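You operate a simulated robot arm through the tools that you are given. There is no shell and no other tool. Be economical: measure what you need, move in short steps, check, and stop when the job is done.

You run a simulated robot arm. Do the job below in one go: nothing can be reset, and whatever is moved stays where it is left.

## Task
Zero the calipers, then set them within a millimetre of the hanger eye's size.
Fine: first put the bush from the jaws back on the press board; the size is printed on the eye.

Only the result counts: the job must be done as asked and must still hold three seconds after the hand-in. Knocking over, shifting, dropping, spilling or breaking anything else fails it.

## Robot
A 7-joint arm with a two-finger parallel gripper, fixed in place. Base frame: the origin is at the foot of the arm, x ahead of it, y to its left, z up; the work surface is at about z = 0. Readings come in cm, rad, newtons and seconds.
With the tool pointing down near the work surface it reaches from about 22 to 58 cm from the base axis. Its first joint turns from -1.152 to 1.152 rad. Payload 2.5 kg.
The tool frame sits at the grasp point between the pads (the TCP): z along the fingers, y along the line on which they close. The tips reach 2.3 cm beyond it. Largest opening 9.4 cm; finger width 3.8, thickness 1; the body of the gripper, 5.4 by 9.6 cm, starts 3.9 cm behind the TCP.
Orientation is told as [roll, pitch, yaw] about the base's x, y, z axes, in that order, counted from this pose: with the fingers straight down and closing along the base's y, the tool's x points along the base's -x, its y along +y and its z along -z.

## Interface
- The arm moves only by the tool arm_command. Its argument "motion" is a list of rows, each an object of numbers (a shift or turn left out is 0, a gripper value left out holds the last): "tx", "ty", "tz": the shift along the base's x, y, z in units of 150 mm (1.0 is 150 mm); "wx", "wy", "wz": the turn, a rotation vector about the base's x, y, z in units of 180 degrees (1.0 is 180 degrees); "claw": the gripper command, from -1 (fully open) to 1 (shut), values between in proportion. In form: [{"tx": .., "ty": .., "tz": .., "wx": .., "wy": .., "wz": .., "claw": ..}, ...]. A call has 1 to 10 rows; each row is the pose to reach, as a shift and turn from the pose commanded when the call began. A call with a number of a shift or a turn outside -1 to 1 is refused whole. Rows are played at 5 a second. More than 5 cm and 0.15 rad between two rows, or a gripper value outside its range, and nothing of the call is played. Where a pose cannot be reached the arm comes as near as it can. A force on the tool above 70 N (or 10 N above the force at the start of the call, whichever is more), or a blocked arm, ends the call early, and 0.2 s more pass. The fingers move at their own pace (about 10.8 cm/s each) and stop on an object; they squeeze with about 24 N. The grip force told is the motor's: it shows also when the fingers shut on nothing. Time passes only in rows, and 0.2 s behind the last, so rows that repeat a pose let the fingers close. The reply holds the time, the measured pose of the TCP, the force on the tool along the base axes, the opening and the grip force, in the units named above and with some noise, with the torque about the TCP (base axes, N m) and any sound that the robot's microphone picked up, and new pictures: "views" is both (left out), scene, wrist or none.
- Cameras (640 x 400 px; columns grow to the right, rows downward): "scene" is fixed at [12.01, -40.49, 55.69]; the picture's right is [0.83, -0.56, 0.00], its down [-0.27, -0.40, -0.87] and it looks along [0.49, 0.73, -0.48] (base axes); focal length 330 px, centre (320, 200). "wrist" rides on the gripper at [8.6, 1.6, -7.5] in the tool frame; the picture's right is [-0.18, 0.98, 0.00], its down [-0.58, -0.11, -0.81] and it looks along [-0.79, -0.15, 0.59] (tool axes); focal length 243 px, centre (320, 200). There is no depth. A picture from a camera that has moved, and an enlarged one, comes with that camera's place and axes in the base frame and with its lens.
- inspect(camera, box): a new picture of the part [left, top, right, bottom] of that camera's present view, enlarged. No time passes.
- hand_in(): hands the job in; it is judged then, once.

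Work in short steps. Places have to be worked out from the pictures, the camera data and where the tool is seen: move nearer, look again, correct. Check each grasp and each placing, and mend what went wrong. You have 120 turns and 200 pictures in all, those below and enlarged ones among them. Open the gripper and draw the arm clear of the work before you hand the job in, unless the task says otherwise; then end with one line.

The tools are called after "Emit:" as a command line: name --argument value ..., lists and objects as JSON in quotes. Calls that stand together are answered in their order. arm_command: Moves the arm, as the interface text tells. Its arguments: {"type":"object","properties":{"motion":{"type":"array"},"views":{"type":"string","enum":["both","scene","wrist","none"]}},"required":["motion"]} The other tools are called the same way: inspect (camera, box) takes an enlarged picture of a part of a camera's view; hand_in () hands the job in.

At the start:

```text
clock: 0.0
tool_pos: [35.74, 23.25, 35.11]
ee_rot: [-0.001, 0.0, -0.001]
contact_force: [0.7, 0.1, -0.3]
moment: [0.02, -0.02, -0.05]
width: 9.39
gripper_force: 0.0
```

scene: 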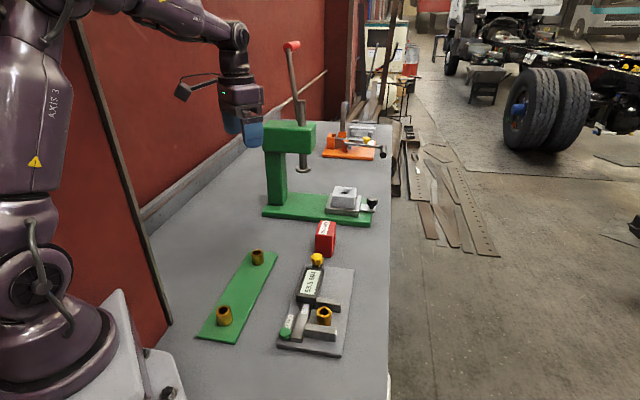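
wrist: 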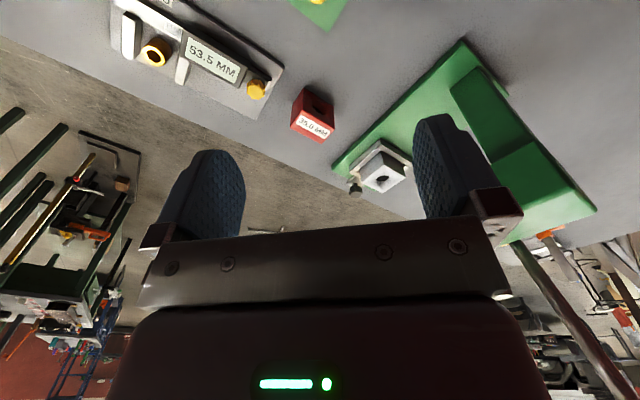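

I start with enlarged views of the calipers, the press board and the red eye block.

Emit:
inspect --camera "scene" --box '[260, 210, 380, 370]'

Emit:
inspect --camera "scene" --box '[180, 230, 300, 350]'

Emit:
inspect --camera "wrist" --box '[80, 0, 440, 200]'

Emit:
inspect --camera "scene" --box '[240, 110, 400, 260]'

```text
2.50 times, centred on (320, 290) of scene
camera zoom: at [12.01, -40.49, 55.69], right [0.83, -0.56, 0.0], down [-0.27, -0.4, -0.87], along [0.49, 0.73, -0.48], focal length 825 px, centre (320, -25)
```

zoom: 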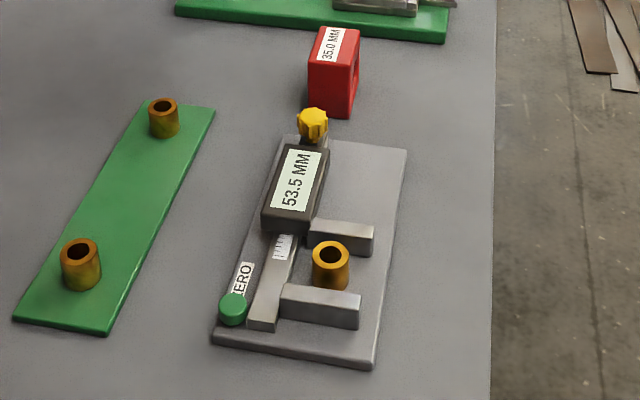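

```text
3.33 times, centred on (240, 290) of scene
camera zoom: at [12.01, -40.49, 55.69], right [0.83, -0.56, 0.0], down [-0.27, -0.4, -0.87], along [0.49, 0.73, -0.48], focal length 1100 px, centre (587, -100)
```

zoom: 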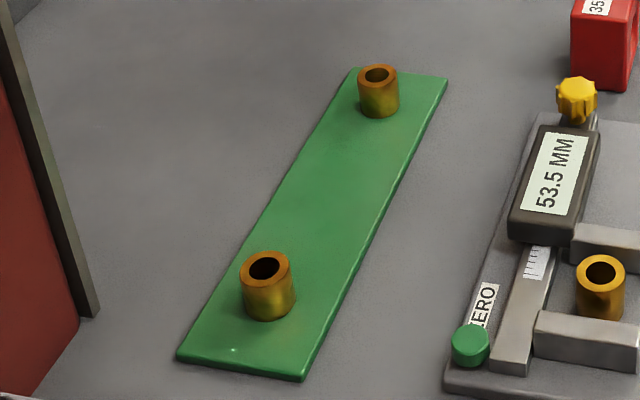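

```text
1.78 times, centred on (260, 100) of wrist
camera zoom: at [27.11, 24.93, 42.7], right [0.18, 0.98, 0.0], down [0.58, -0.11, 0.81], along [0.79, -0.15, -0.59], focal length 431 px, centre (427, 378)
```

zoom: 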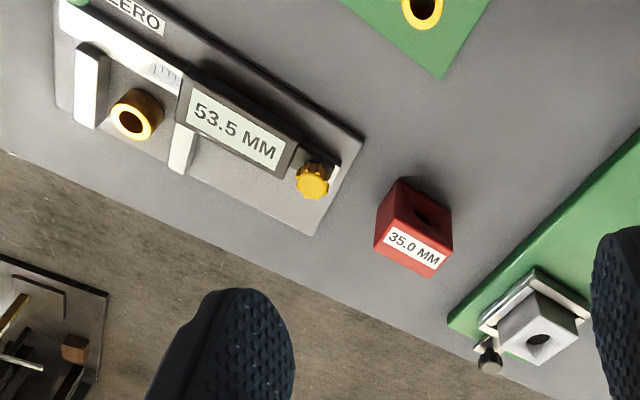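

```text
2.67 times, centred on (320, 185) of scene
camera zoom: at [12.01, -40.49, 55.69], right [0.83, -0.56, 0.0], down [-0.27, -0.4, -0.87], along [0.49, 0.73, -0.48], focal length 880 px, centre (320, 240)
```

zoom: 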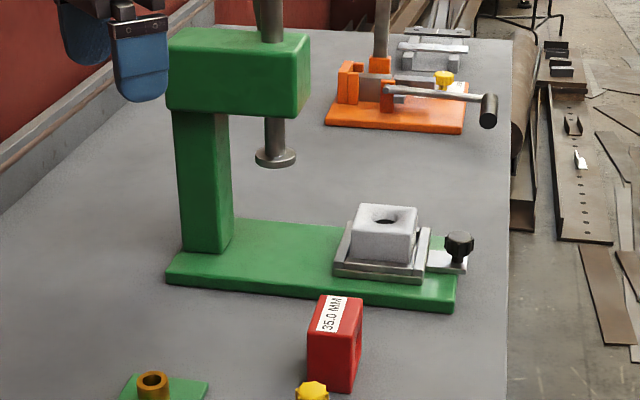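

The jaws hold a loose bush. The red eye reads 35.0 MM, and the narrow green board with two bushes looks like the press board. I estimate the bush at (39.4, -1), with the caliper lying at about 45°. I turn the tool to yaw 45° and move toward it for a close look.

Emit:
arm_command --motion '[{"ty": -0.16, "tz": -0.05, "wz": 0.04}, {"ty": -0.33, "tz": -0.15, "wz": 0.08}, {"ty": -0.5, "tz": -0.25, "wz": 0.12}, {"ty": -0.67, "tz": -0.35, "wz": 0.16}, {"ty": -0.84, "tz": -0.45, "wz": 0.2}, {"ty": -1.0, "tz": -0.6, "wz": 0.25}]' --views "wrist"

```text
refused: row 6 steps farther than a row can; nothing moved
```

The last row turned slightly too far (0.157 rad), so I spread the turn evenly.

Emit:
arm_command --motion '[{"ty": -0.16, "tz": -0.1, "wz": 0.041}, {"ty": -0.33, "tz": -0.2, "wz": 0.083}, {"ty": -0.5, "tz": -0.3, "wz": 0.125}, {"ty": -0.67, "tz": -0.4, "wz": 0.167}, {"ty": -0.84, "tz": -0.5, "wz": 0.209}, {"ty": -1.0, "tz": -0.6, "wz": 0.25}]' --views "wrist"

```text
clock: 1.4
tool_pos: [35.65, 8.44, 26.24]
ee_rot: [0.0, 0.001, 0.788]
contact_force: [-0.2, -0.5, 0.4]
moment: [-0.01, 0.03, -0.01]
width: 9.37
gripper_force: 0.1
camera wrist: at [28.44, 3.47, 33.71], right [-0.57, 0.82, 0.0], down [0.49, 0.34, 0.81], along [0.66, 0.46, -0.59], focal length 243 px, centre (320, 200)
```

wrist: 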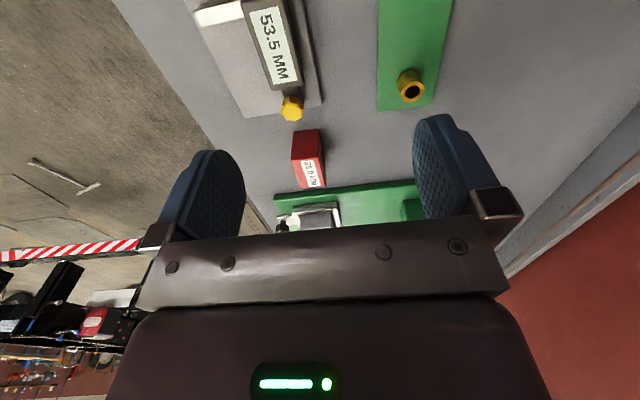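

The wrist camera looks well ahead of the tool, so I move the TCP back along the caliper to see the jaws and the button.

Emit:
arm_command --motion '[{"tx": -0.1, "ty": -0.25, "tz": -0.1}, {"tx": -0.2, "ty": -0.5, "tz": -0.2}, {"tx": -0.3, "ty": -0.75, "tz": -0.3}, {"tx": -0.38, "ty": -0.96, "tz": -0.4}]' --views "both"

```text
clock: 2.4
tool_pos: [29.94, -6.17, 20.32]
ee_rot: [-0.001, 0.001, 0.787]
contact_force: [0.8, 0.4, 0.1]
moment: [0.01, -0.02, -0.04]
width: 9.41
gripper_force: 0.1
camera wrist: at [22.77, -11.09, 27.83], right [-0.57, 0.82, 0.0], down [0.49, 0.33, 0.81], along [0.67, 0.46, -0.59], focal length 243 px, centre (320, 200)
```

scene: 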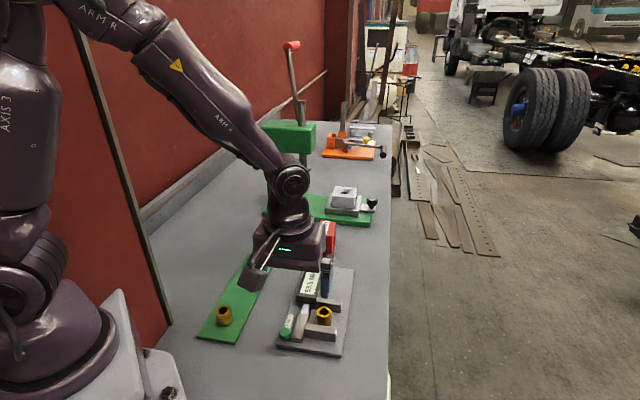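
wrist: 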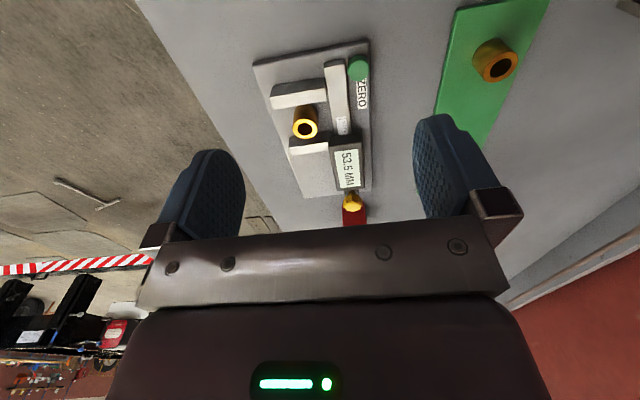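

Emit:
inspect --camera "wrist" --box '[240, 30, 400, 230]'

```text
2.00 times, centred on (320, 130) of wrist
camera zoom: at [22.77, -11.09, 27.83], right [-0.57, 0.82, 0.0], down [0.49, 0.33, 0.81], along [0.67, 0.46, -0.59], focal length 485 px, centre (320, 340)
```

zoom: 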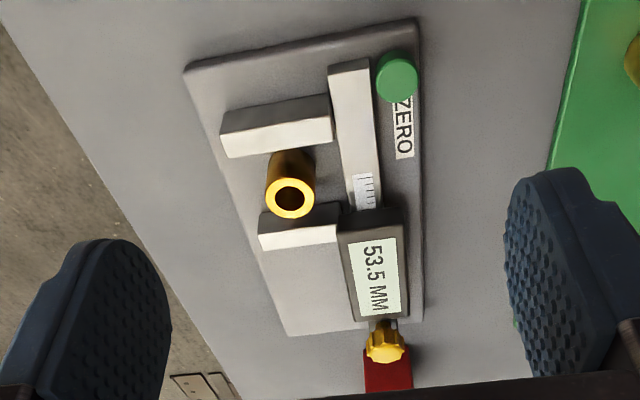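

Both cameras agree that the caliper lies at 45°. I put the bush at about (39.0, -1.6), roughly centred between the jaws. I hover above it at z≈10 with the fingers straddling across the caliper.

Emit:
arm_command --motion '[{"tx": 0.2, "ty": 0.1, "tz": -0.1}, {"tx": 0.4, "ty": 0.2, "tz": -0.3}, {"tx": 0.6, "ty": 0.3, "tz": -0.5}, {"tx": 0.604, "ty": 0.305, "tz": -0.69, "claw": -0.3}, {"tx": 0.604, "ty": 0.305, "tz": -0.69, "claw": -0.3}]' --views "both"

Emit:
inspect --camera "scene" --box '[260, 230, 380, 350]'

Emit:
inspect --camera "wrist" --box '[200, 40, 440, 240]'

```text
clock: 3.6
tool_pos: [38.96, -1.71, 10.07]
ee_rot: [-0.002, -0.001, 0.786]
contact_force: [-0.6, 0.1, 0.3]
moment: [-0.01, -0.02, 0.0]
width: 6.12
gripper_force: 0.1
camera wrist: at [31.8, -6.54, 17.52], right [-0.56, 0.83, 0.0], down [0.49, 0.33, 0.81], along [0.67, 0.46, -0.59], focal length 243 px, centre (320, 200)
```

scene: 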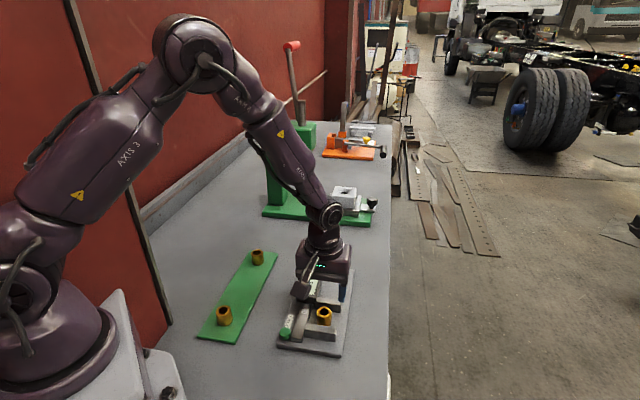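
wrist: 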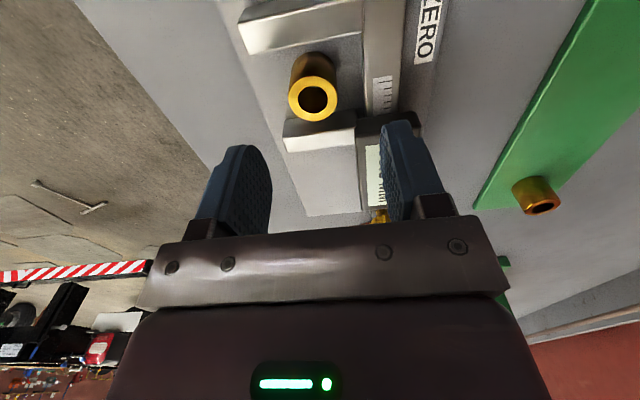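

```text
3.33 times, centred on (320, 290) of scene
camera zoom: at [12.01, -40.49, 55.69], right [0.83, -0.56, 0.0], down [-0.27, -0.4, -0.87], along [0.49, 0.73, -0.48], focal length 1100 px, centre (320, -100)
```

zoom: 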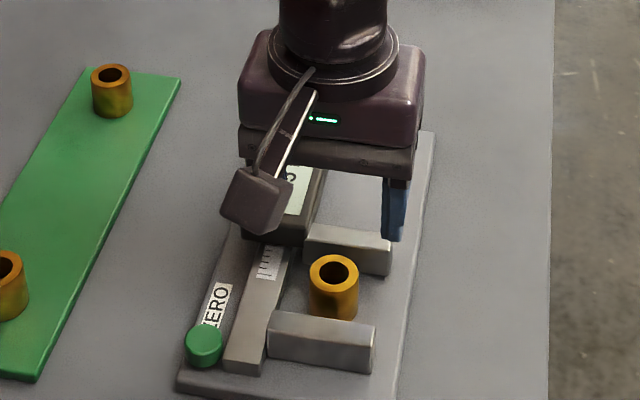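

```text
2.00 times, centred on (320, 140) of wrist
camera zoom: at [31.8, -6.54, 17.52], right [-0.56, 0.83, 0.0], down [0.49, 0.33, 0.81], along [0.67, 0.46, -0.59], focal length 485 px, centre (320, 320)
```

zoom: 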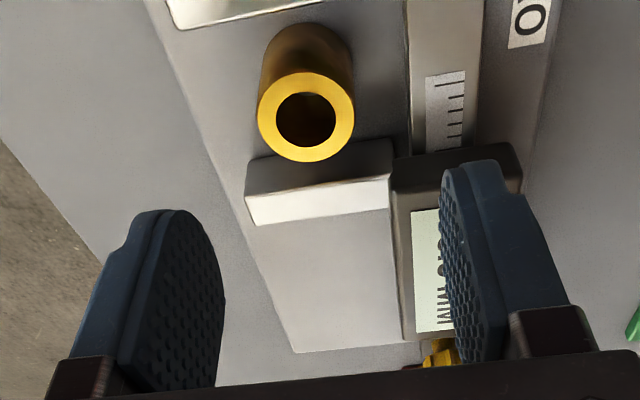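

The wrist view puts the bush top at about (38.95, -2.1). I lower to z≈7.2 there, keeping the tips above the jaws, and look again.

Emit:
arm_command --motion '[{"tx": 0.0, "ty": -0.03, "tz": -0.1}, {"tx": 0.0, "ty": -0.03, "tz": -0.19}, {"tx": 0.0, "ty": -0.03, "tz": -0.19}]' --views "wrist"

Emit:
inspect --camera "wrist" --box '[200, 40, 440, 240]'

Emit:
inspect --camera "scene" --box '[280, 250, 370, 350]'

```text
clock: 4.4
tool_pos: [39.22, -2.0, 6.99]
ee_rot: [-0.001, 0.0, 0.786]
contact_force: [1.0, 0.8, -0.2]
moment: [0.01, 0.02, 0.02]
width: 6.11
gripper_force: 0.1
camera wrist: at [31.96, -6.95, 14.58], right [-0.56, 0.83, 0.0], down [0.49, 0.33, 0.81], along [0.67, 0.46, -0.59], focal length 243 px, centre (320, 200)
```

wrist: 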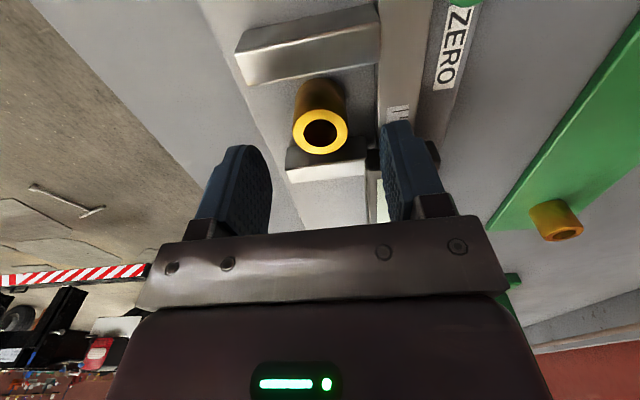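

```text
2.00 times, centred on (320, 140) of wrist
camera zoom: at [31.96, -6.95, 14.58], right [-0.56, 0.83, 0.0], down [0.49, 0.33, 0.81], along [0.67, 0.46, -0.59], focal length 485 px, centre (320, 320)
```

zoom: 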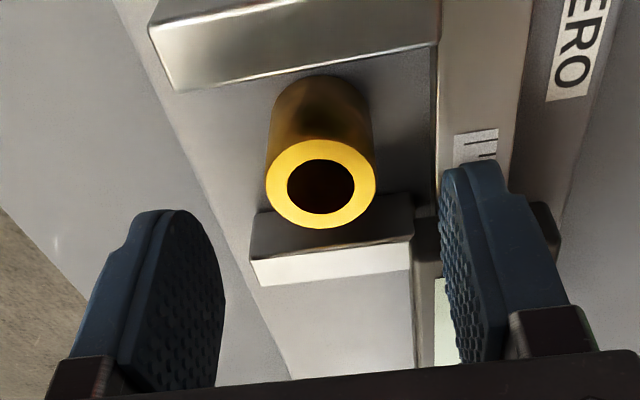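

```text
4.00 times, centred on (325, 300) of scene
camera zoom: at [12.01, -40.49, 55.69], right [0.83, -0.56, 0.0], down [-0.27, -0.4, -0.87], along [0.49, 0.73, -0.48], focal length 1321 px, centre (300, -200)
```

zoom: 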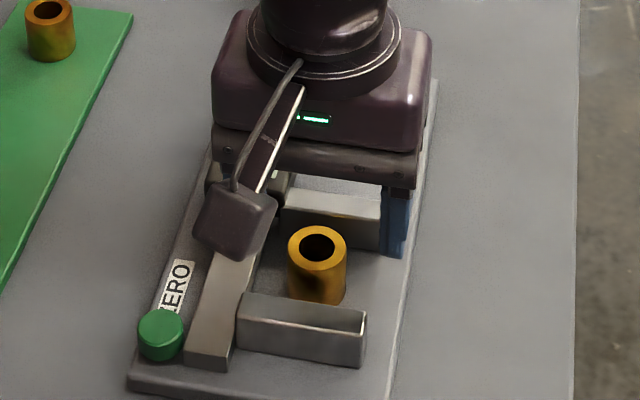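

The bush is 2.95 cm across with its top at z≈3.7, centred between the fingers and 0.3 cm behind the TCP. The beam top looks like about z≈2, so I narrow to 3.9 cm, lower the tips to z≈2.4 and look before closing.

Emit:
arm_command --motion '[{"tx": -0.012, "ty": -0.012, "tz": 0, "claw": 0.17}, {"tx": -0.012, "ty": -0.012, "tz": -0.05, "claw": 0.17}, {"tx": -0.012, "ty": -0.012, "tz": -0.1, "claw": 0.17}, {"tx": -0.012, "ty": -0.012, "tz": -0.153, "claw": 0.17}]' --views "wrist"

Emit:
inspect --camera "scene" --box '[280, 250, 370, 350]'

```text
clock: 5.4
tool_pos: [38.84, -2.15, 4.66]
ee_rot: [0.0, -0.001, 0.785]
contact_force: [0.5, 0.3, 0.1]
moment: [-0.04, -0.02, 0.02]
width: 3.92
gripper_force: 0.1
camera wrist: at [31.61, -7.12, 12.16], right [-0.56, 0.83, 0.0], down [0.49, 0.33, 0.81], along [0.67, 0.46, -0.59], focal length 243 px, centre (320, 200)
```

wrist: 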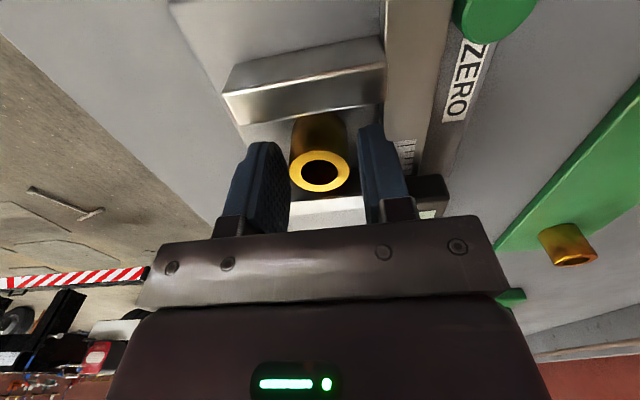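

```text
4.00 times, centred on (325, 300) of scene
camera zoom: at [12.01, -40.49, 55.69], right [0.83, -0.56, 0.0], down [-0.27, -0.4, -0.87], along [0.49, 0.73, -0.48], focal length 1321 px, centre (300, -200)
```

zoom: 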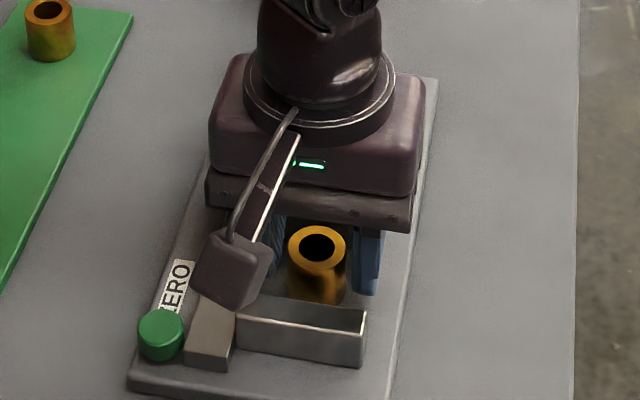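

The fingers straddle the bush with no contact, so I close on it and lift.

Emit:
arm_command --motion '[{"claw": 0.6}, {"claw": 0.6}, {"claw": 0.6}]' --views "none"

```text
clock: 6.2
tool_pos: [38.79, -2.14, 4.61]
ee_rot: [0.0, 0.001, 0.784]
contact_force: [-0.7, -0.1, 0.5]
moment: [0.04, 0.01, -0.01]
width: 2.91
gripper_force: 24.3
```

The fingers stopped on the bush at 2.91 cm with 24 N. I lift straight up and check.

Emit:
arm_command --motion '[{"tz": 0.1}, {"tz": 0.3}, {"tz": 0.5}, {"tz": 0.6}]' --views "both"

```text
clock: 7.2
tool_pos: [38.9, -2.11, 13.66]
ee_rot: [-0.001, -0.001, 0.785]
contact_force: [0.3, 0.3, -0.9]
moment: [-0.02, 0.0, -0.01]
width: 2.93
gripper_force: 24.1
camera wrist: at [31.75, -7.06, 21.27], right [-0.56, 0.83, 0.0], down [0.49, 0.33, 0.81], along [0.67, 0.46, -0.59], focal length 243 px, centre (320, 200)
```

scene: 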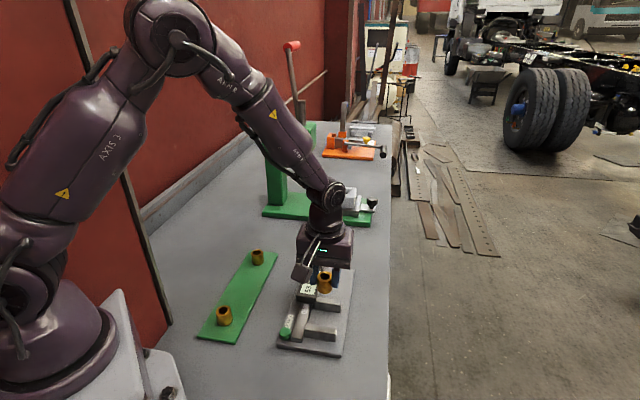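
wrist: 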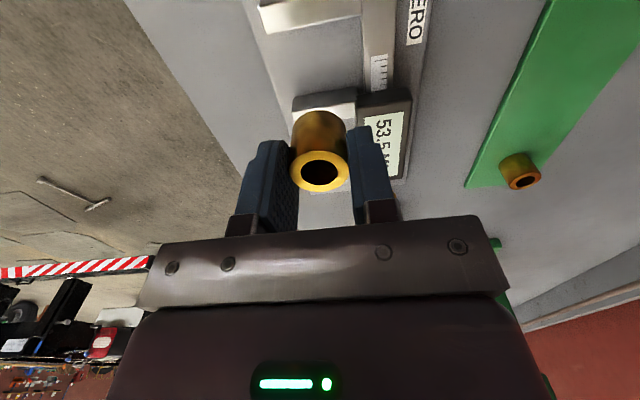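

The bush is held, with its top about 0.9 cm below the TCP. I carry it toward the green board, stopping short so I can check the free middle.

Emit:
arm_command --motion '[{"tx": -0.2, "ty": 0.2}, {"tx": -0.4, "ty": 0.4}, {"tx": -0.6, "ty": 0.6}, {"tx": -0.8, "ty": 0.8}]' --views "both"

Emit:
inspect --camera "wrist" --box '[160, 0, 480, 200]'

```text
clock: 8.2
tool_pos: [26.91, 9.75, 13.72]
ee_rot: [0.001, -0.002, 0.786]
contact_force: [0.4, -0.3, -1.9]
moment: [-0.01, -0.01, 0.01]
width: 2.89
gripper_force: 23.8
camera wrist: at [19.74, 4.92, 21.26], right [-0.56, 0.83, 0.0], down [0.49, 0.33, 0.81], along [0.67, 0.46, -0.59], focal length 243 px, centre (320, 200)
```

scene: 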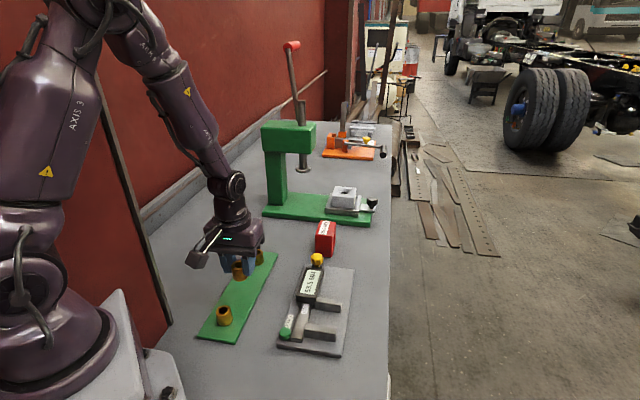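
wrist: 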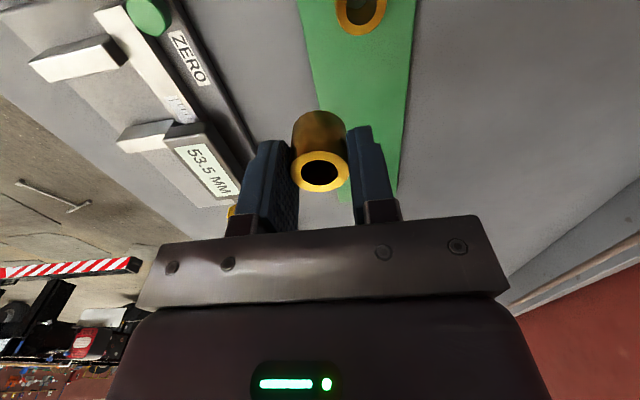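

```text
2.00 times, centred on (320, 100) of wrist
camera zoom: at [19.74, 4.92, 21.26], right [-0.56, 0.83, 0.0], down [0.49, 0.33, 0.81], along [0.67, 0.46, -0.59], focal length 485 px, centre (320, 400)
```

zoom: 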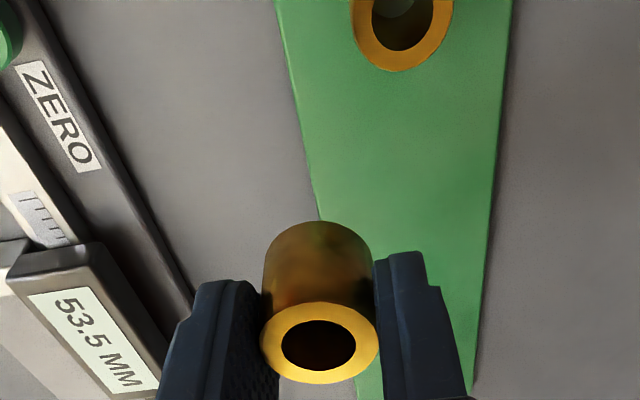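

No marked socket is visible and the middle of the board is free, with its centre at about (29.6, 17.6). I move there and lower to z≈5.5.

Emit:
arm_command --motion '[{"tx": 0.09, "ty": 0.26}, {"tx": 0.18, "ty": 0.52}, {"tx": 0.18, "ty": 0.52, "tz": -0.2}, {"tx": 0.18, "ty": 0.52, "tz": -0.4}, {"tx": 0.18, "ty": 0.52, "tz": -0.54}]' --views "both"

Emit:
inspect --camera "scene" --box '[190, 230, 290, 350]'

```text
clock: 9.4
tool_pos: [29.77, 17.82, 5.55]
ee_rot: [-0.001, 0.001, 0.784]
contact_force: [-0.3, 0.4, -1.2]
moment: [0.01, 0.01, 0.0]
width: 2.89
gripper_force: 24.0
camera wrist: at [22.49, 12.74, 13.0], right [-0.57, 0.83, 0.0], down [0.49, 0.33, 0.81], along [0.67, 0.46, -0.59], focal length 243 px, centre (320, 200)
```

scene: 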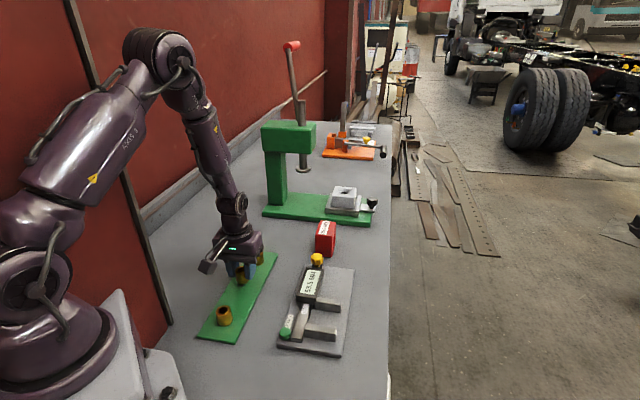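
wrist: 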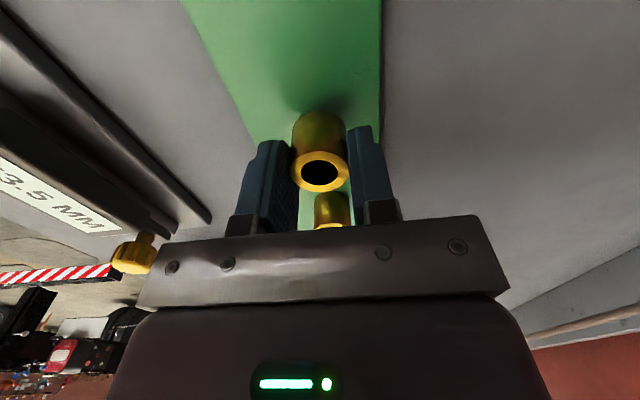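

```text
3.33 times, centred on (240, 290) of scene
camera zoom: at [12.01, -40.49, 55.69], right [0.83, -0.56, 0.0], down [-0.27, -0.4, -0.87], along [0.49, 0.73, -0.48], focal length 1100 px, centre (587, -100)
```

zoom: 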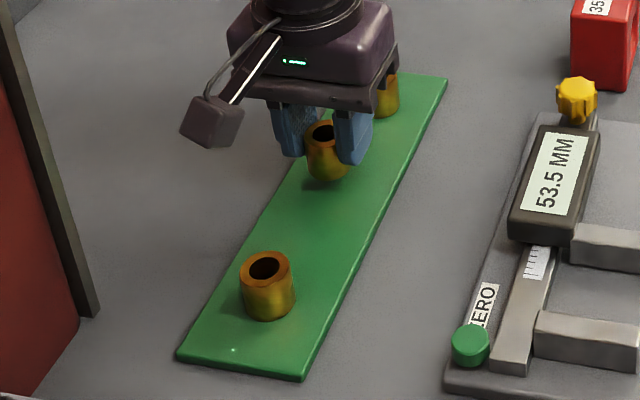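

The bush is over the middle of the board, about a centimetre up. I lower in small steps and watch the force.

Emit:
arm_command --motion '[{"tz": -0.02}, {"tz": -0.04}, {"tz": -0.055}, {"tz": -0.055}]' --views "none"

```text
clock: 10.4
tool_pos: [29.73, 17.67, 4.74]
ee_rot: [0.001, -0.002, 0.784]
contact_force: [-0.6, -0.1, -1.5]
moment: [0.0, -0.01, 0.01]
width: 2.9
gripper_force: 24.3
```

Emit:
arm_command --motion '[{"tz": -0.007}, {"tz": -0.014}, {"tz": -0.02}, {"tz": -0.02}]' --views "wrist"

Emit:
inspect --camera "scene" --box '[230, 250, 280, 300]'

```text
clock: 11.4
tool_pos: [29.66, 17.6, 4.36]
ee_rot: [-0.001, 0.001, 0.784]
contact_force: [0.0, 0.9, -1.1]
moment: [0.03, 0.02, 0.03]
width: 2.93
gripper_force: 23.8
camera wrist: at [22.39, 12.73, 11.95], right [-0.56, 0.83, 0.0], down [0.49, 0.33, 0.81], along [0.67, 0.46, -0.59], focal length 243 px, centre (320, 200)
```

wrist: 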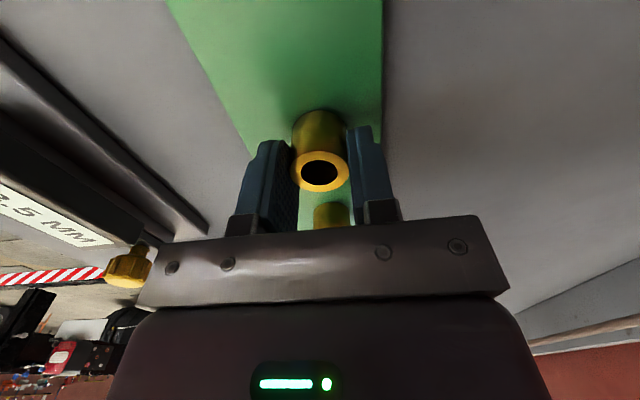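

```text
8.00 times, centred on (255, 275) of scene
camera zoom: at [12.01, -40.49, 55.69], right [0.83, -0.56, 0.0], down [-0.27, -0.4, -0.87], along [0.49, 0.73, -0.48], focal length 2641 px, centre (840, -400)
```

zoom: 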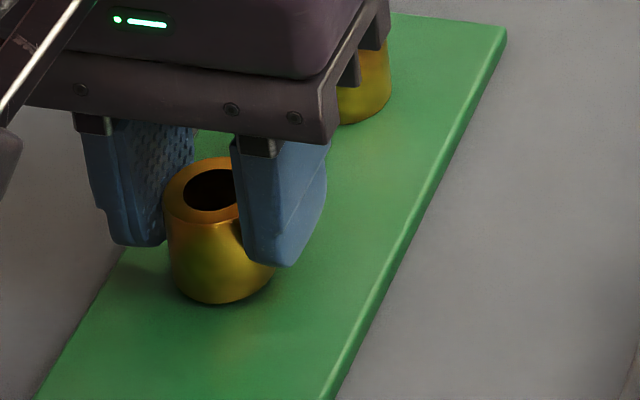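

The bush is almost down, so I continue with fine steps until contact.

Emit:
arm_command --motion '[{"tz": -0.006}, {"tz": -0.012}, {"tz": -0.018}, {"tz": -0.018}]' --views "none"

```text
clock: 12.4
tool_pos: [29.72, 17.68, 4.13]
ee_rot: [0.0, 0.0, 0.785]
contact_force: [-1.3, -2.0, 6.2]
moment: [-0.09, -0.02, -0.01]
width: 2.91
gripper_force: 24.0
```

There is 6 N of contact, so the bush is on the board. I open gently and rise.

Emit:
arm_command --motion '[{"tz": 0.002, "claw": 0.2}, {"tz": 0.002, "claw": 0.1}, {"tz": 0.002, "claw": 0.1}, {"tz": 0.1}, {"tz": 0.3}, {"tz": 0.6}, {"tz": 0.8}]' --views "both"

Emit:
inspect --camera "scene" --box '[190, 230, 290, 350]'

```text
clock: 14.0
tool_pos: [29.46, 17.37, 16.42]
ee_rot: [0.0, 0.0, 0.786]
contact_force: [-0.5, -0.1, -0.5]
moment: [-0.06, 0.01, 0.05]
width: 4.23
gripper_force: 0.1
camera wrist: at [22.19, 12.47, 24.0], right [-0.56, 0.83, 0.0], down [0.49, 0.33, 0.81], along [0.67, 0.46, -0.59], focal length 243 px, centre (320, 200)
```

scene: 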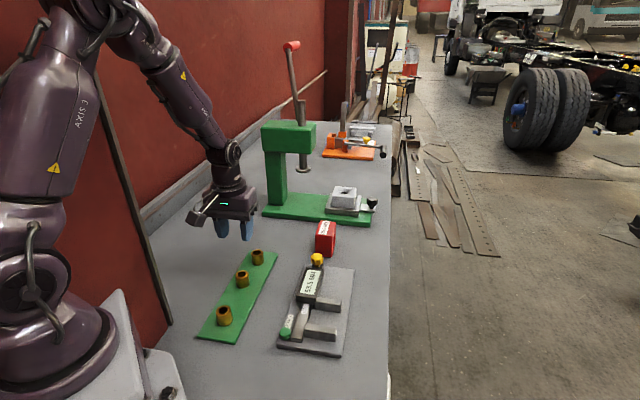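
wrist: 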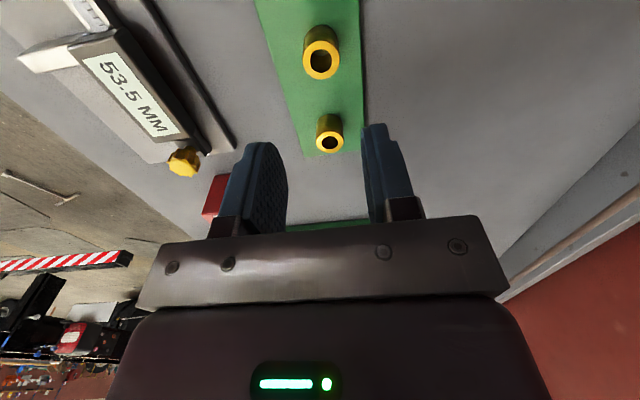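

```text
3.33 times, centred on (240, 290) of scene
camera zoom: at [12.01, -40.49, 55.69], right [0.83, -0.56, 0.0], down [-0.27, -0.4, -0.87], along [0.49, 0.73, -0.48], focal length 1100 px, centre (587, -100)
```

zoom: 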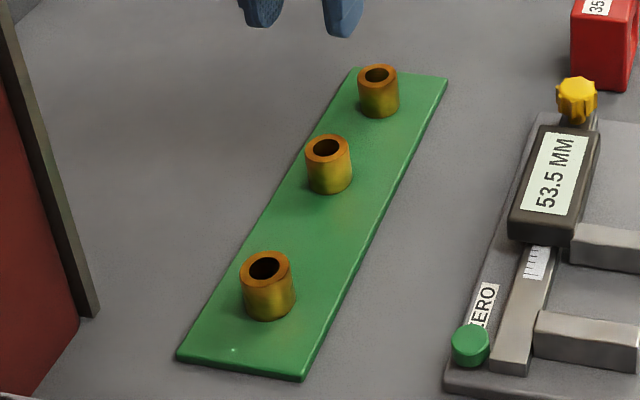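

The bush stands on the board. Next I look closely at the slider and its yellow knob to work out how it moves.

Emit:
inspect --camera "wrist" --box '[80, 40, 240, 220]'

Emit:
inspect --camera "scene" --box '[290, 240, 340, 310]'

```text
2.22 times, centred on (160, 130) of wrist
camera zoom: at [22.19, 12.47, 24.0], right [-0.56, 0.83, 0.0], down [0.49, 0.33, 0.81], along [0.67, 0.46, -0.59], focal length 539 px, centre (676, 356)
```

zoom: 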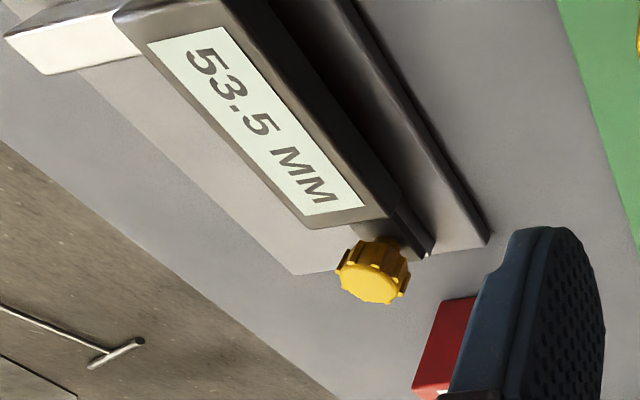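

```text
5.71 times, centred on (315, 275) of scene
camera zoom: at [12.01, -40.49, 55.69], right [0.83, -0.56, 0.0], down [-0.27, -0.4, -0.87], along [0.49, 0.73, -0.48], focal length 1886 px, centre (349, -229)
```

zoom: 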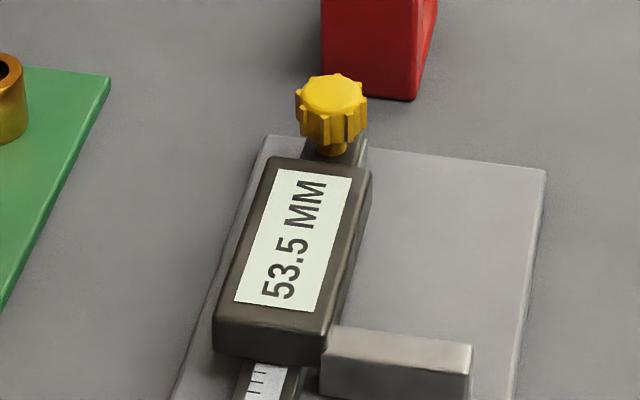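

The yellow knob is a vertical thumb screw behind the display and could be a lock. I move in front of the display to measure it closely.

Emit:
arm_command --motion '[{"tx": 0.14, "ty": -0.24, "tz": -0.05}, {"tx": 0.28, "ty": -0.48, "tz": -0.1}, {"tx": 0.42, "ty": -0.72, "tz": -0.2}, {"tx": 0.57, "ty": -0.96, "tz": -0.3, "claw": -0.5}, {"tx": 0.57, "ty": -0.96, "tz": -0.3, "claw": -0.5}]' --views "wrist"

Emit:
inspect --camera "wrist" --box '[200, 40, 440, 240]'

```text
clock: 15.2
tool_pos: [38.21, 3.24, 11.6]
ee_rot: [0.0, 0.0, 0.786]
contact_force: [0.1, 0.5, -0.2]
moment: [0.02, -0.01, -0.01]
width: 7.09
gripper_force: 0.1
camera wrist: at [31.03, -1.68, 19.18], right [-0.57, 0.82, 0.0], down [0.49, 0.33, 0.81], along [0.67, 0.46, -0.59], focal length 243 px, centre (320, 200)
```

wrist: 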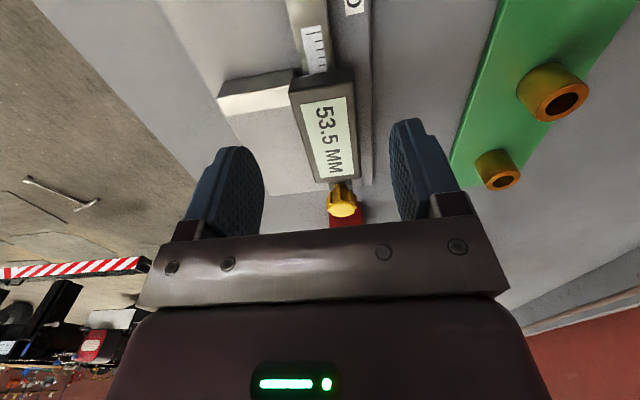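

```text
2.00 times, centred on (320, 140) of wrist
camera zoom: at [31.03, -1.68, 19.18], right [-0.57, 0.82, 0.0], down [0.49, 0.33, 0.81], along [0.67, 0.46, -0.59], focal length 485 px, centre (320, 320)
```

zoom: 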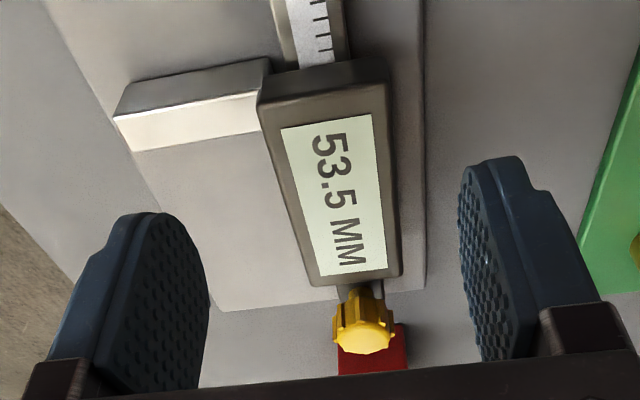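

The display measures about 9.7 by 4.35 cm, centred 4.8 cm ahead of the TCP. I move over its centre with a 6 cm opening and lower to z≈6.5 to check.

Emit:
arm_command --motion '[{"tx": 0.12, "ty": 0.12, "claw": -0.3}, {"tx": 0.236, "ty": 0.236, "tz": -0.1}, {"tx": 0.236, "ty": 0.236, "tz": -0.25}, {"tx": 0.236, "ty": 0.236, "tz": -0.34}]' --views "wrist"

Emit:
inspect --camera "scene" --box '[280, 230, 360, 330]'

Emit:
inspect --camera "wrist" --box '[200, 60, 440, 240]'

```text
clock: 16.2
tool_pos: [41.65, 6.82, 6.62]
ee_rot: [0.0, 0.001, 0.786]
contact_force: [0.1, 0.0, -0.3]
moment: [0.0, 0.02, 0.01]
width: 6.1
gripper_force: 0.2
camera wrist: at [34.43, 1.78, 14.17], right [-0.57, 0.82, 0.0], down [0.49, 0.33, 0.81], along [0.67, 0.46, -0.59], focal length 243 px, centre (320, 200)
```

wrist: 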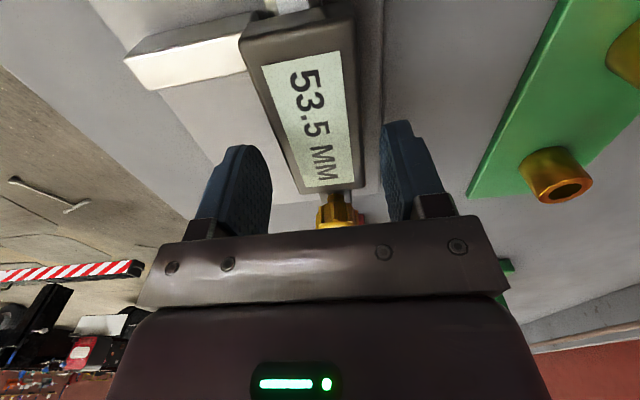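

```text
4.00 times, centred on (320, 280) of scene
camera zoom: at [12.01, -40.49, 55.69], right [0.83, -0.56, 0.0], down [-0.27, -0.4, -0.87], along [0.49, 0.73, -0.48], focal length 1321 px, centre (320, -120)
```

zoom: 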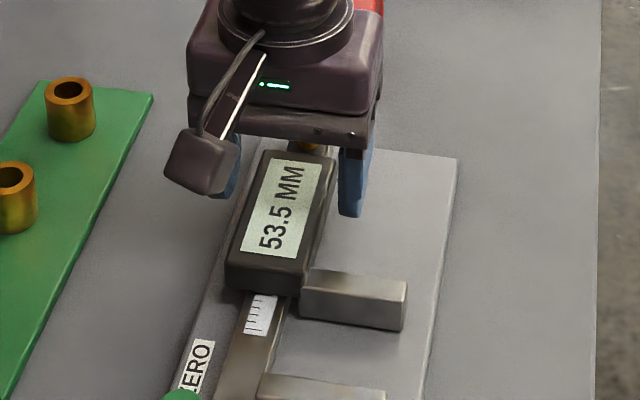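

```text
2.22 times, centred on (320, 150) of wrist
camera zoom: at [34.43, 1.78, 14.17], right [-0.57, 0.82, 0.0], down [0.49, 0.33, 0.81], along [0.67, 0.46, -0.59], focal length 539 px, centre (320, 311)
```

zoom: 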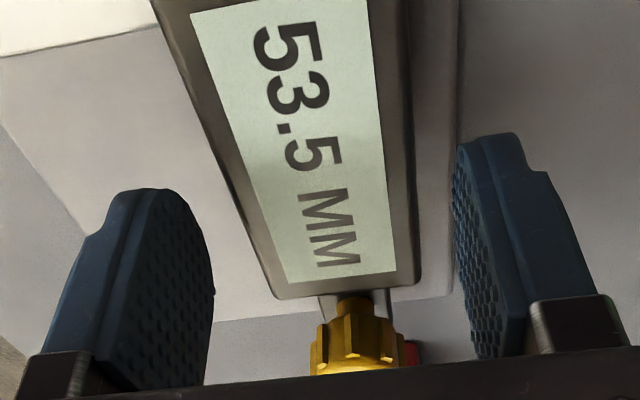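

The fingers straddle the display, and I shift about 0.15 cm to centre them. I lower the tips to z≈2.0, then close gently.

Emit:
arm_command --motion '[{"tx": 0.007, "ty": -0.007, "tz": -0.06}, {"tx": 0.007, "ty": -0.007, "tz": -0.11}, {"tx": 0.007, "ty": -0.007, "tz": -0.153}, {"tx": 0.007, "ty": -0.007, "tz": -0.153}]' --views "none"

Emit:
inspect --camera "scene" --box '[280, 230, 360, 330]'

```text
clock: 17.2
tool_pos: [41.74, 6.7, 4.24]
ee_rot: [0.0, 0.001, 0.785]
contact_force: [-0.3, 0.8, -0.2]
moment: [-0.03, 0.02, 0.02]
width: 6.09
gripper_force: 0.1
```

```text
4.00 times, centred on (320, 280) of scene
camera zoom: at [12.01, -40.49, 55.69], right [0.83, -0.56, 0.0], down [-0.27, -0.4, -0.87], along [0.49, 0.73, -0.48], focal length 1321 px, centre (320, -120)
```

zoom: 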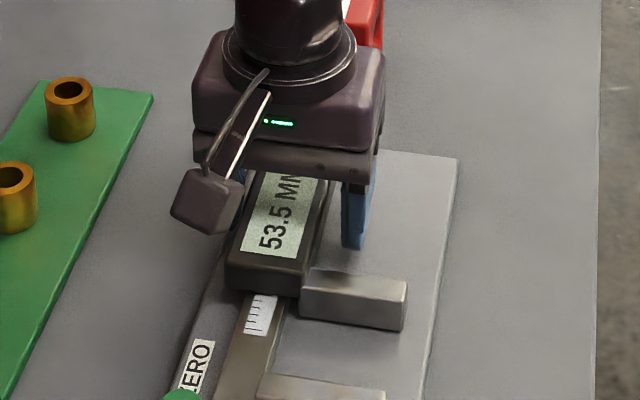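

There is no contact, so I close toward the 4.35 cm width slowly and watch for side force.

Emit:
arm_command --motion '[{"claw": -0.1}, {"claw": 0.0}, {"claw": 0.03}, {"claw": 0.05}]' --views "none"

```text
clock: 18.2
tool_pos: [41.72, 6.73, 4.32]
ee_rot: [0.001, 0.0, 0.784]
contact_force: [-4.6, 5.7, 1.5]
moment: [-0.02, 0.13, -0.11]
width: 4.78
gripper_force: 3.2
```

The finger on the -p side touched first, so I shift the tool about 0.2 cm that way to centre before closing on.

Emit:
arm_command --motion '[{"tx": -0.005, "ty": 0.005, "claw": 0.05}, {"tx": -0.01, "ty": 0.01, "claw": 0.05}, {"tx": -0.01, "ty": 0.01, "claw": 0.05}]' --views "none"

```text
clock: 19.0
tool_pos: [41.61, 6.65, 4.27]
ee_rot: [0.001, 0.0, 0.785]
contact_force: [-2.4, 1.5, -0.5]
moment: [0.0, 0.0, 0.06]
width: 4.57
gripper_force: 0.7
```

Emit:
arm_command --motion '[{"tx": -0.003, "ty": 0.003, "claw": 0.08}, {"tx": -0.004, "ty": 0.004, "claw": 0.12}, {"tx": -0.004, "ty": 0.004, "claw": 0.15}, {"tx": -0.004, "ty": 0.004, "claw": 0.15}]' --views "none"

```text
clock: 20.0
tool_pos: [41.53, 6.75, 4.3]
ee_rot: [-0.002, 0.001, 0.785]
contact_force: [5.6, -5.6, -3.7]
moment: [-0.42, 0.14, 0.42]
width: 4.36
gripper_force: 45.2
```

The display is gripped at 4.36 cm. I try a small slide of 0.3 cm toward the fixed jaw and watch the reaction.

Emit:
arm_command --motion '[{"tx": -0.006, "ty": -0.008}, {"tx": -0.013, "ty": -0.015}, {"tx": -0.013, "ty": -0.015}]' --views "scene"

Emit:
inspect --camera "scene" --box '[270, 230, 370, 360]'

```text
clock: 20.8
tool_pos: [41.43, 6.65, 4.33]
ee_rot: [-0.004, 0.0, 0.786]
contact_force: [5.7, -3.7, 15.1]
moment: [-0.8, 0.97, 0.16]
width: 4.41
gripper_force: 44.9
```

scene: 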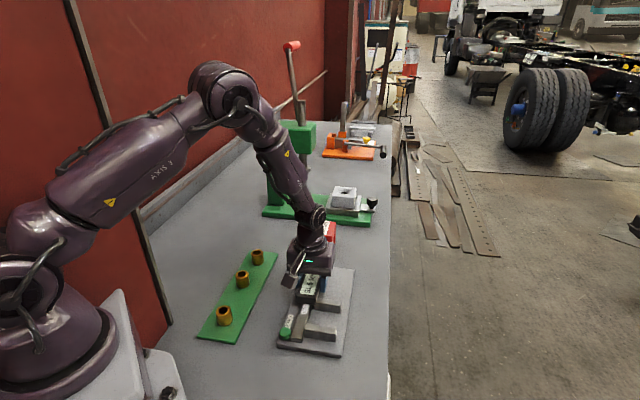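

```text
3.08 times, centred on (320, 295) of scene
camera zoom: at [12.0, -40.49, 55.7], right [0.83, -0.56, 0.0], down [-0.27, -0.4, -0.87], along [0.49, 0.73, -0.48], focal length 1016 px, centre (320, -92)
```

zoom: 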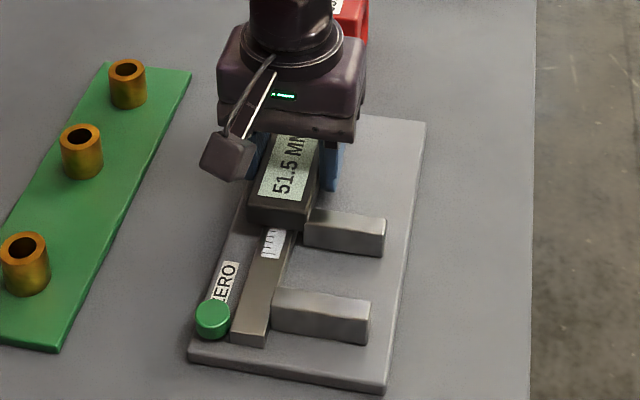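

It slides freely; the display now reads 51.5. I push it 4.4 cm further toward the fixed jaw.

Emit:
arm_command --motion '[{"tx": -0.03, "ty": -0.03}, {"tx": -0.06, "ty": -0.06}, {"tx": -0.09, "ty": -0.09}, {"tx": -0.12, "ty": -0.12}, {"tx": -0.15, "ty": -0.15}, {"tx": -0.18, "ty": -0.18}, {"tx": -0.207, "ty": -0.207}, {"tx": -0.207, "ty": -0.207}]' --views "none"

Emit:
inspect --camera "scene" --box '[270, 230, 370, 360]'

```text
clock: 22.6
tool_pos: [38.36, 3.67, 4.32]
ee_rot: [-0.002, -0.003, 0.786]
contact_force: [2.6, -1.9, 23.8]
moment: [0.81, -0.83, 0.01]
width: 4.36
gripper_force: 44.7
```

```text
3.08 times, centred on (320, 295) of scene
camera zoom: at [11.99, -40.49, 55.7], right [0.83, -0.56, 0.0], down [-0.27, -0.4, -0.87], along [0.49, 0.73, -0.48], focal length 1016 px, centre (320, -92)
```

zoom: 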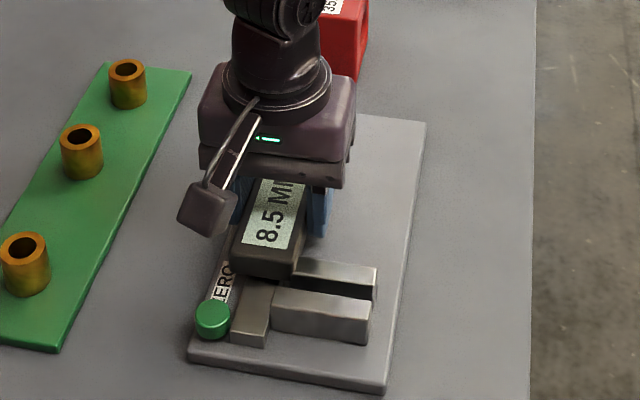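

It reads 8.5 with a small gap left. I ease the vertical load by 0.1 cm and keep closing in fine steps until the jaws meet.

Emit:
arm_command --motion '[{"tx": -0.01, "ty": -0.01, "tz": 0.004}, {"tx": -0.02, "ty": -0.02, "tz": 0.006}, {"tx": -0.03, "ty": -0.03, "tz": 0.006}, {"tx": -0.03, "ty": -0.03, "tz": 0.006}]' --views "none"

Emit:
inspect --camera "scene" --box '[280, 265, 350, 350]'

```text
clock: 23.6
tool_pos: [37.83, 3.19, 4.37]
ee_rot: [0.0, 0.0, 0.784]
contact_force: [-4.3, 4.1, 24.2]
moment: [0.81, -0.74, -0.24]
width: 4.36
gripper_force: 44.8
```

```text
4.71 times, centred on (315, 308) of scene
camera zoom: at [11.99, -40.49, 55.7], right [0.83, -0.56, 0.0], down [-0.27, -0.4, -0.87], along [0.49, 0.73, -0.48], focal length 1554 px, centre (344, -306)
```

zoom: 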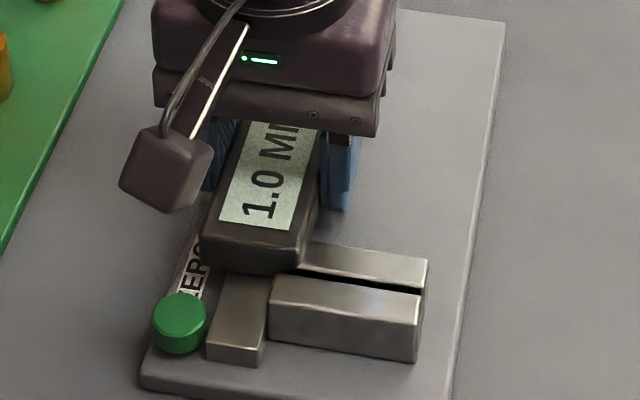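

It reads 1.0 and a few millimetres of gap remain. I continue in 1 mm steps.

Emit:
arm_command --motion '[{"tx": -0.005, "ty": -0.005, "tz": 0.003}, {"tx": -0.01, "ty": -0.01, "tz": 0.005}, {"tx": -0.015, "ty": -0.015, "tz": 0.005}, {"tx": -0.015, "ty": -0.015, "tz": 0.005}]' --views "none"

Emit:
inspect --camera "scene" --box '[280, 265, 350, 350]'

```text
clock: 24.6
tool_pos: [37.52, 2.81, 4.27]
ee_rot: [0.001, -0.001, 0.785]
contact_force: [20.8, 4.5, -32.9]
moment: [0.11, -0.03, -0.02]
width: 4.4
gripper_force: 44.9
```

```text
4.71 times, centred on (315, 308) of scene
camera zoom: at [12.02, -40.49, 55.69], right [0.83, -0.56, 0.0], down [-0.27, -0.4, -0.87], along [0.49, 0.73, -0.48], focal length 1554 px, centre (344, -306)
```

zoom: 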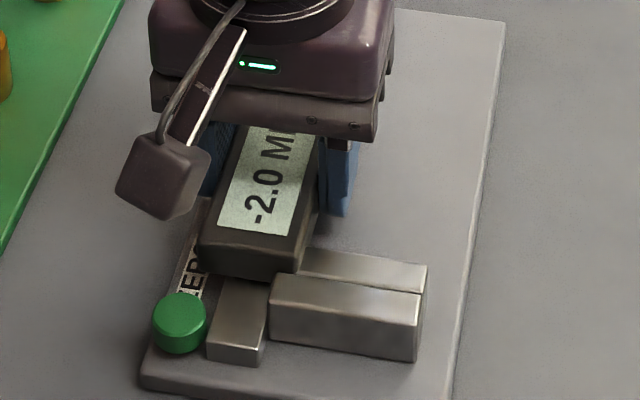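

The jaws meet at a reading of -2.0 with about 18 N of reaction. I relax the vertical pull and press slightly more to confirm the reading no longer moves.

Emit:
arm_command --motion '[{"tx": -0.002, "ty": -0.002, "tz": -0.003}, {"tx": -0.004, "ty": -0.004, "tz": -0.003}, {"tx": -0.004, "ty": -0.004, "tz": -0.003}]' --views "none"

Emit:
inspect --camera "scene" --box '[280, 265, 350, 350]'

```text
clock: 25.4
tool_pos: [37.7, 2.81, 4.3]
ee_rot: [0.001, -0.003, 0.786]
contact_force: [18.9, 9.2, -30.5]
moment: [0.17, -0.11, -0.18]
width: 4.37
gripper_force: 44.8
```

```text
4.71 times, centred on (315, 308) of scene
camera zoom: at [12.02, -40.49, 55.69], right [0.83, -0.56, 0.0], down [-0.27, -0.4, -0.87], along [0.49, 0.73, -0.48], focal length 1554 px, centre (344, -306)
```

zoom: 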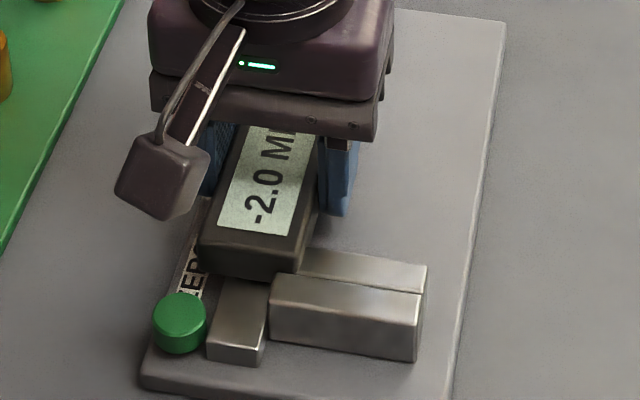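

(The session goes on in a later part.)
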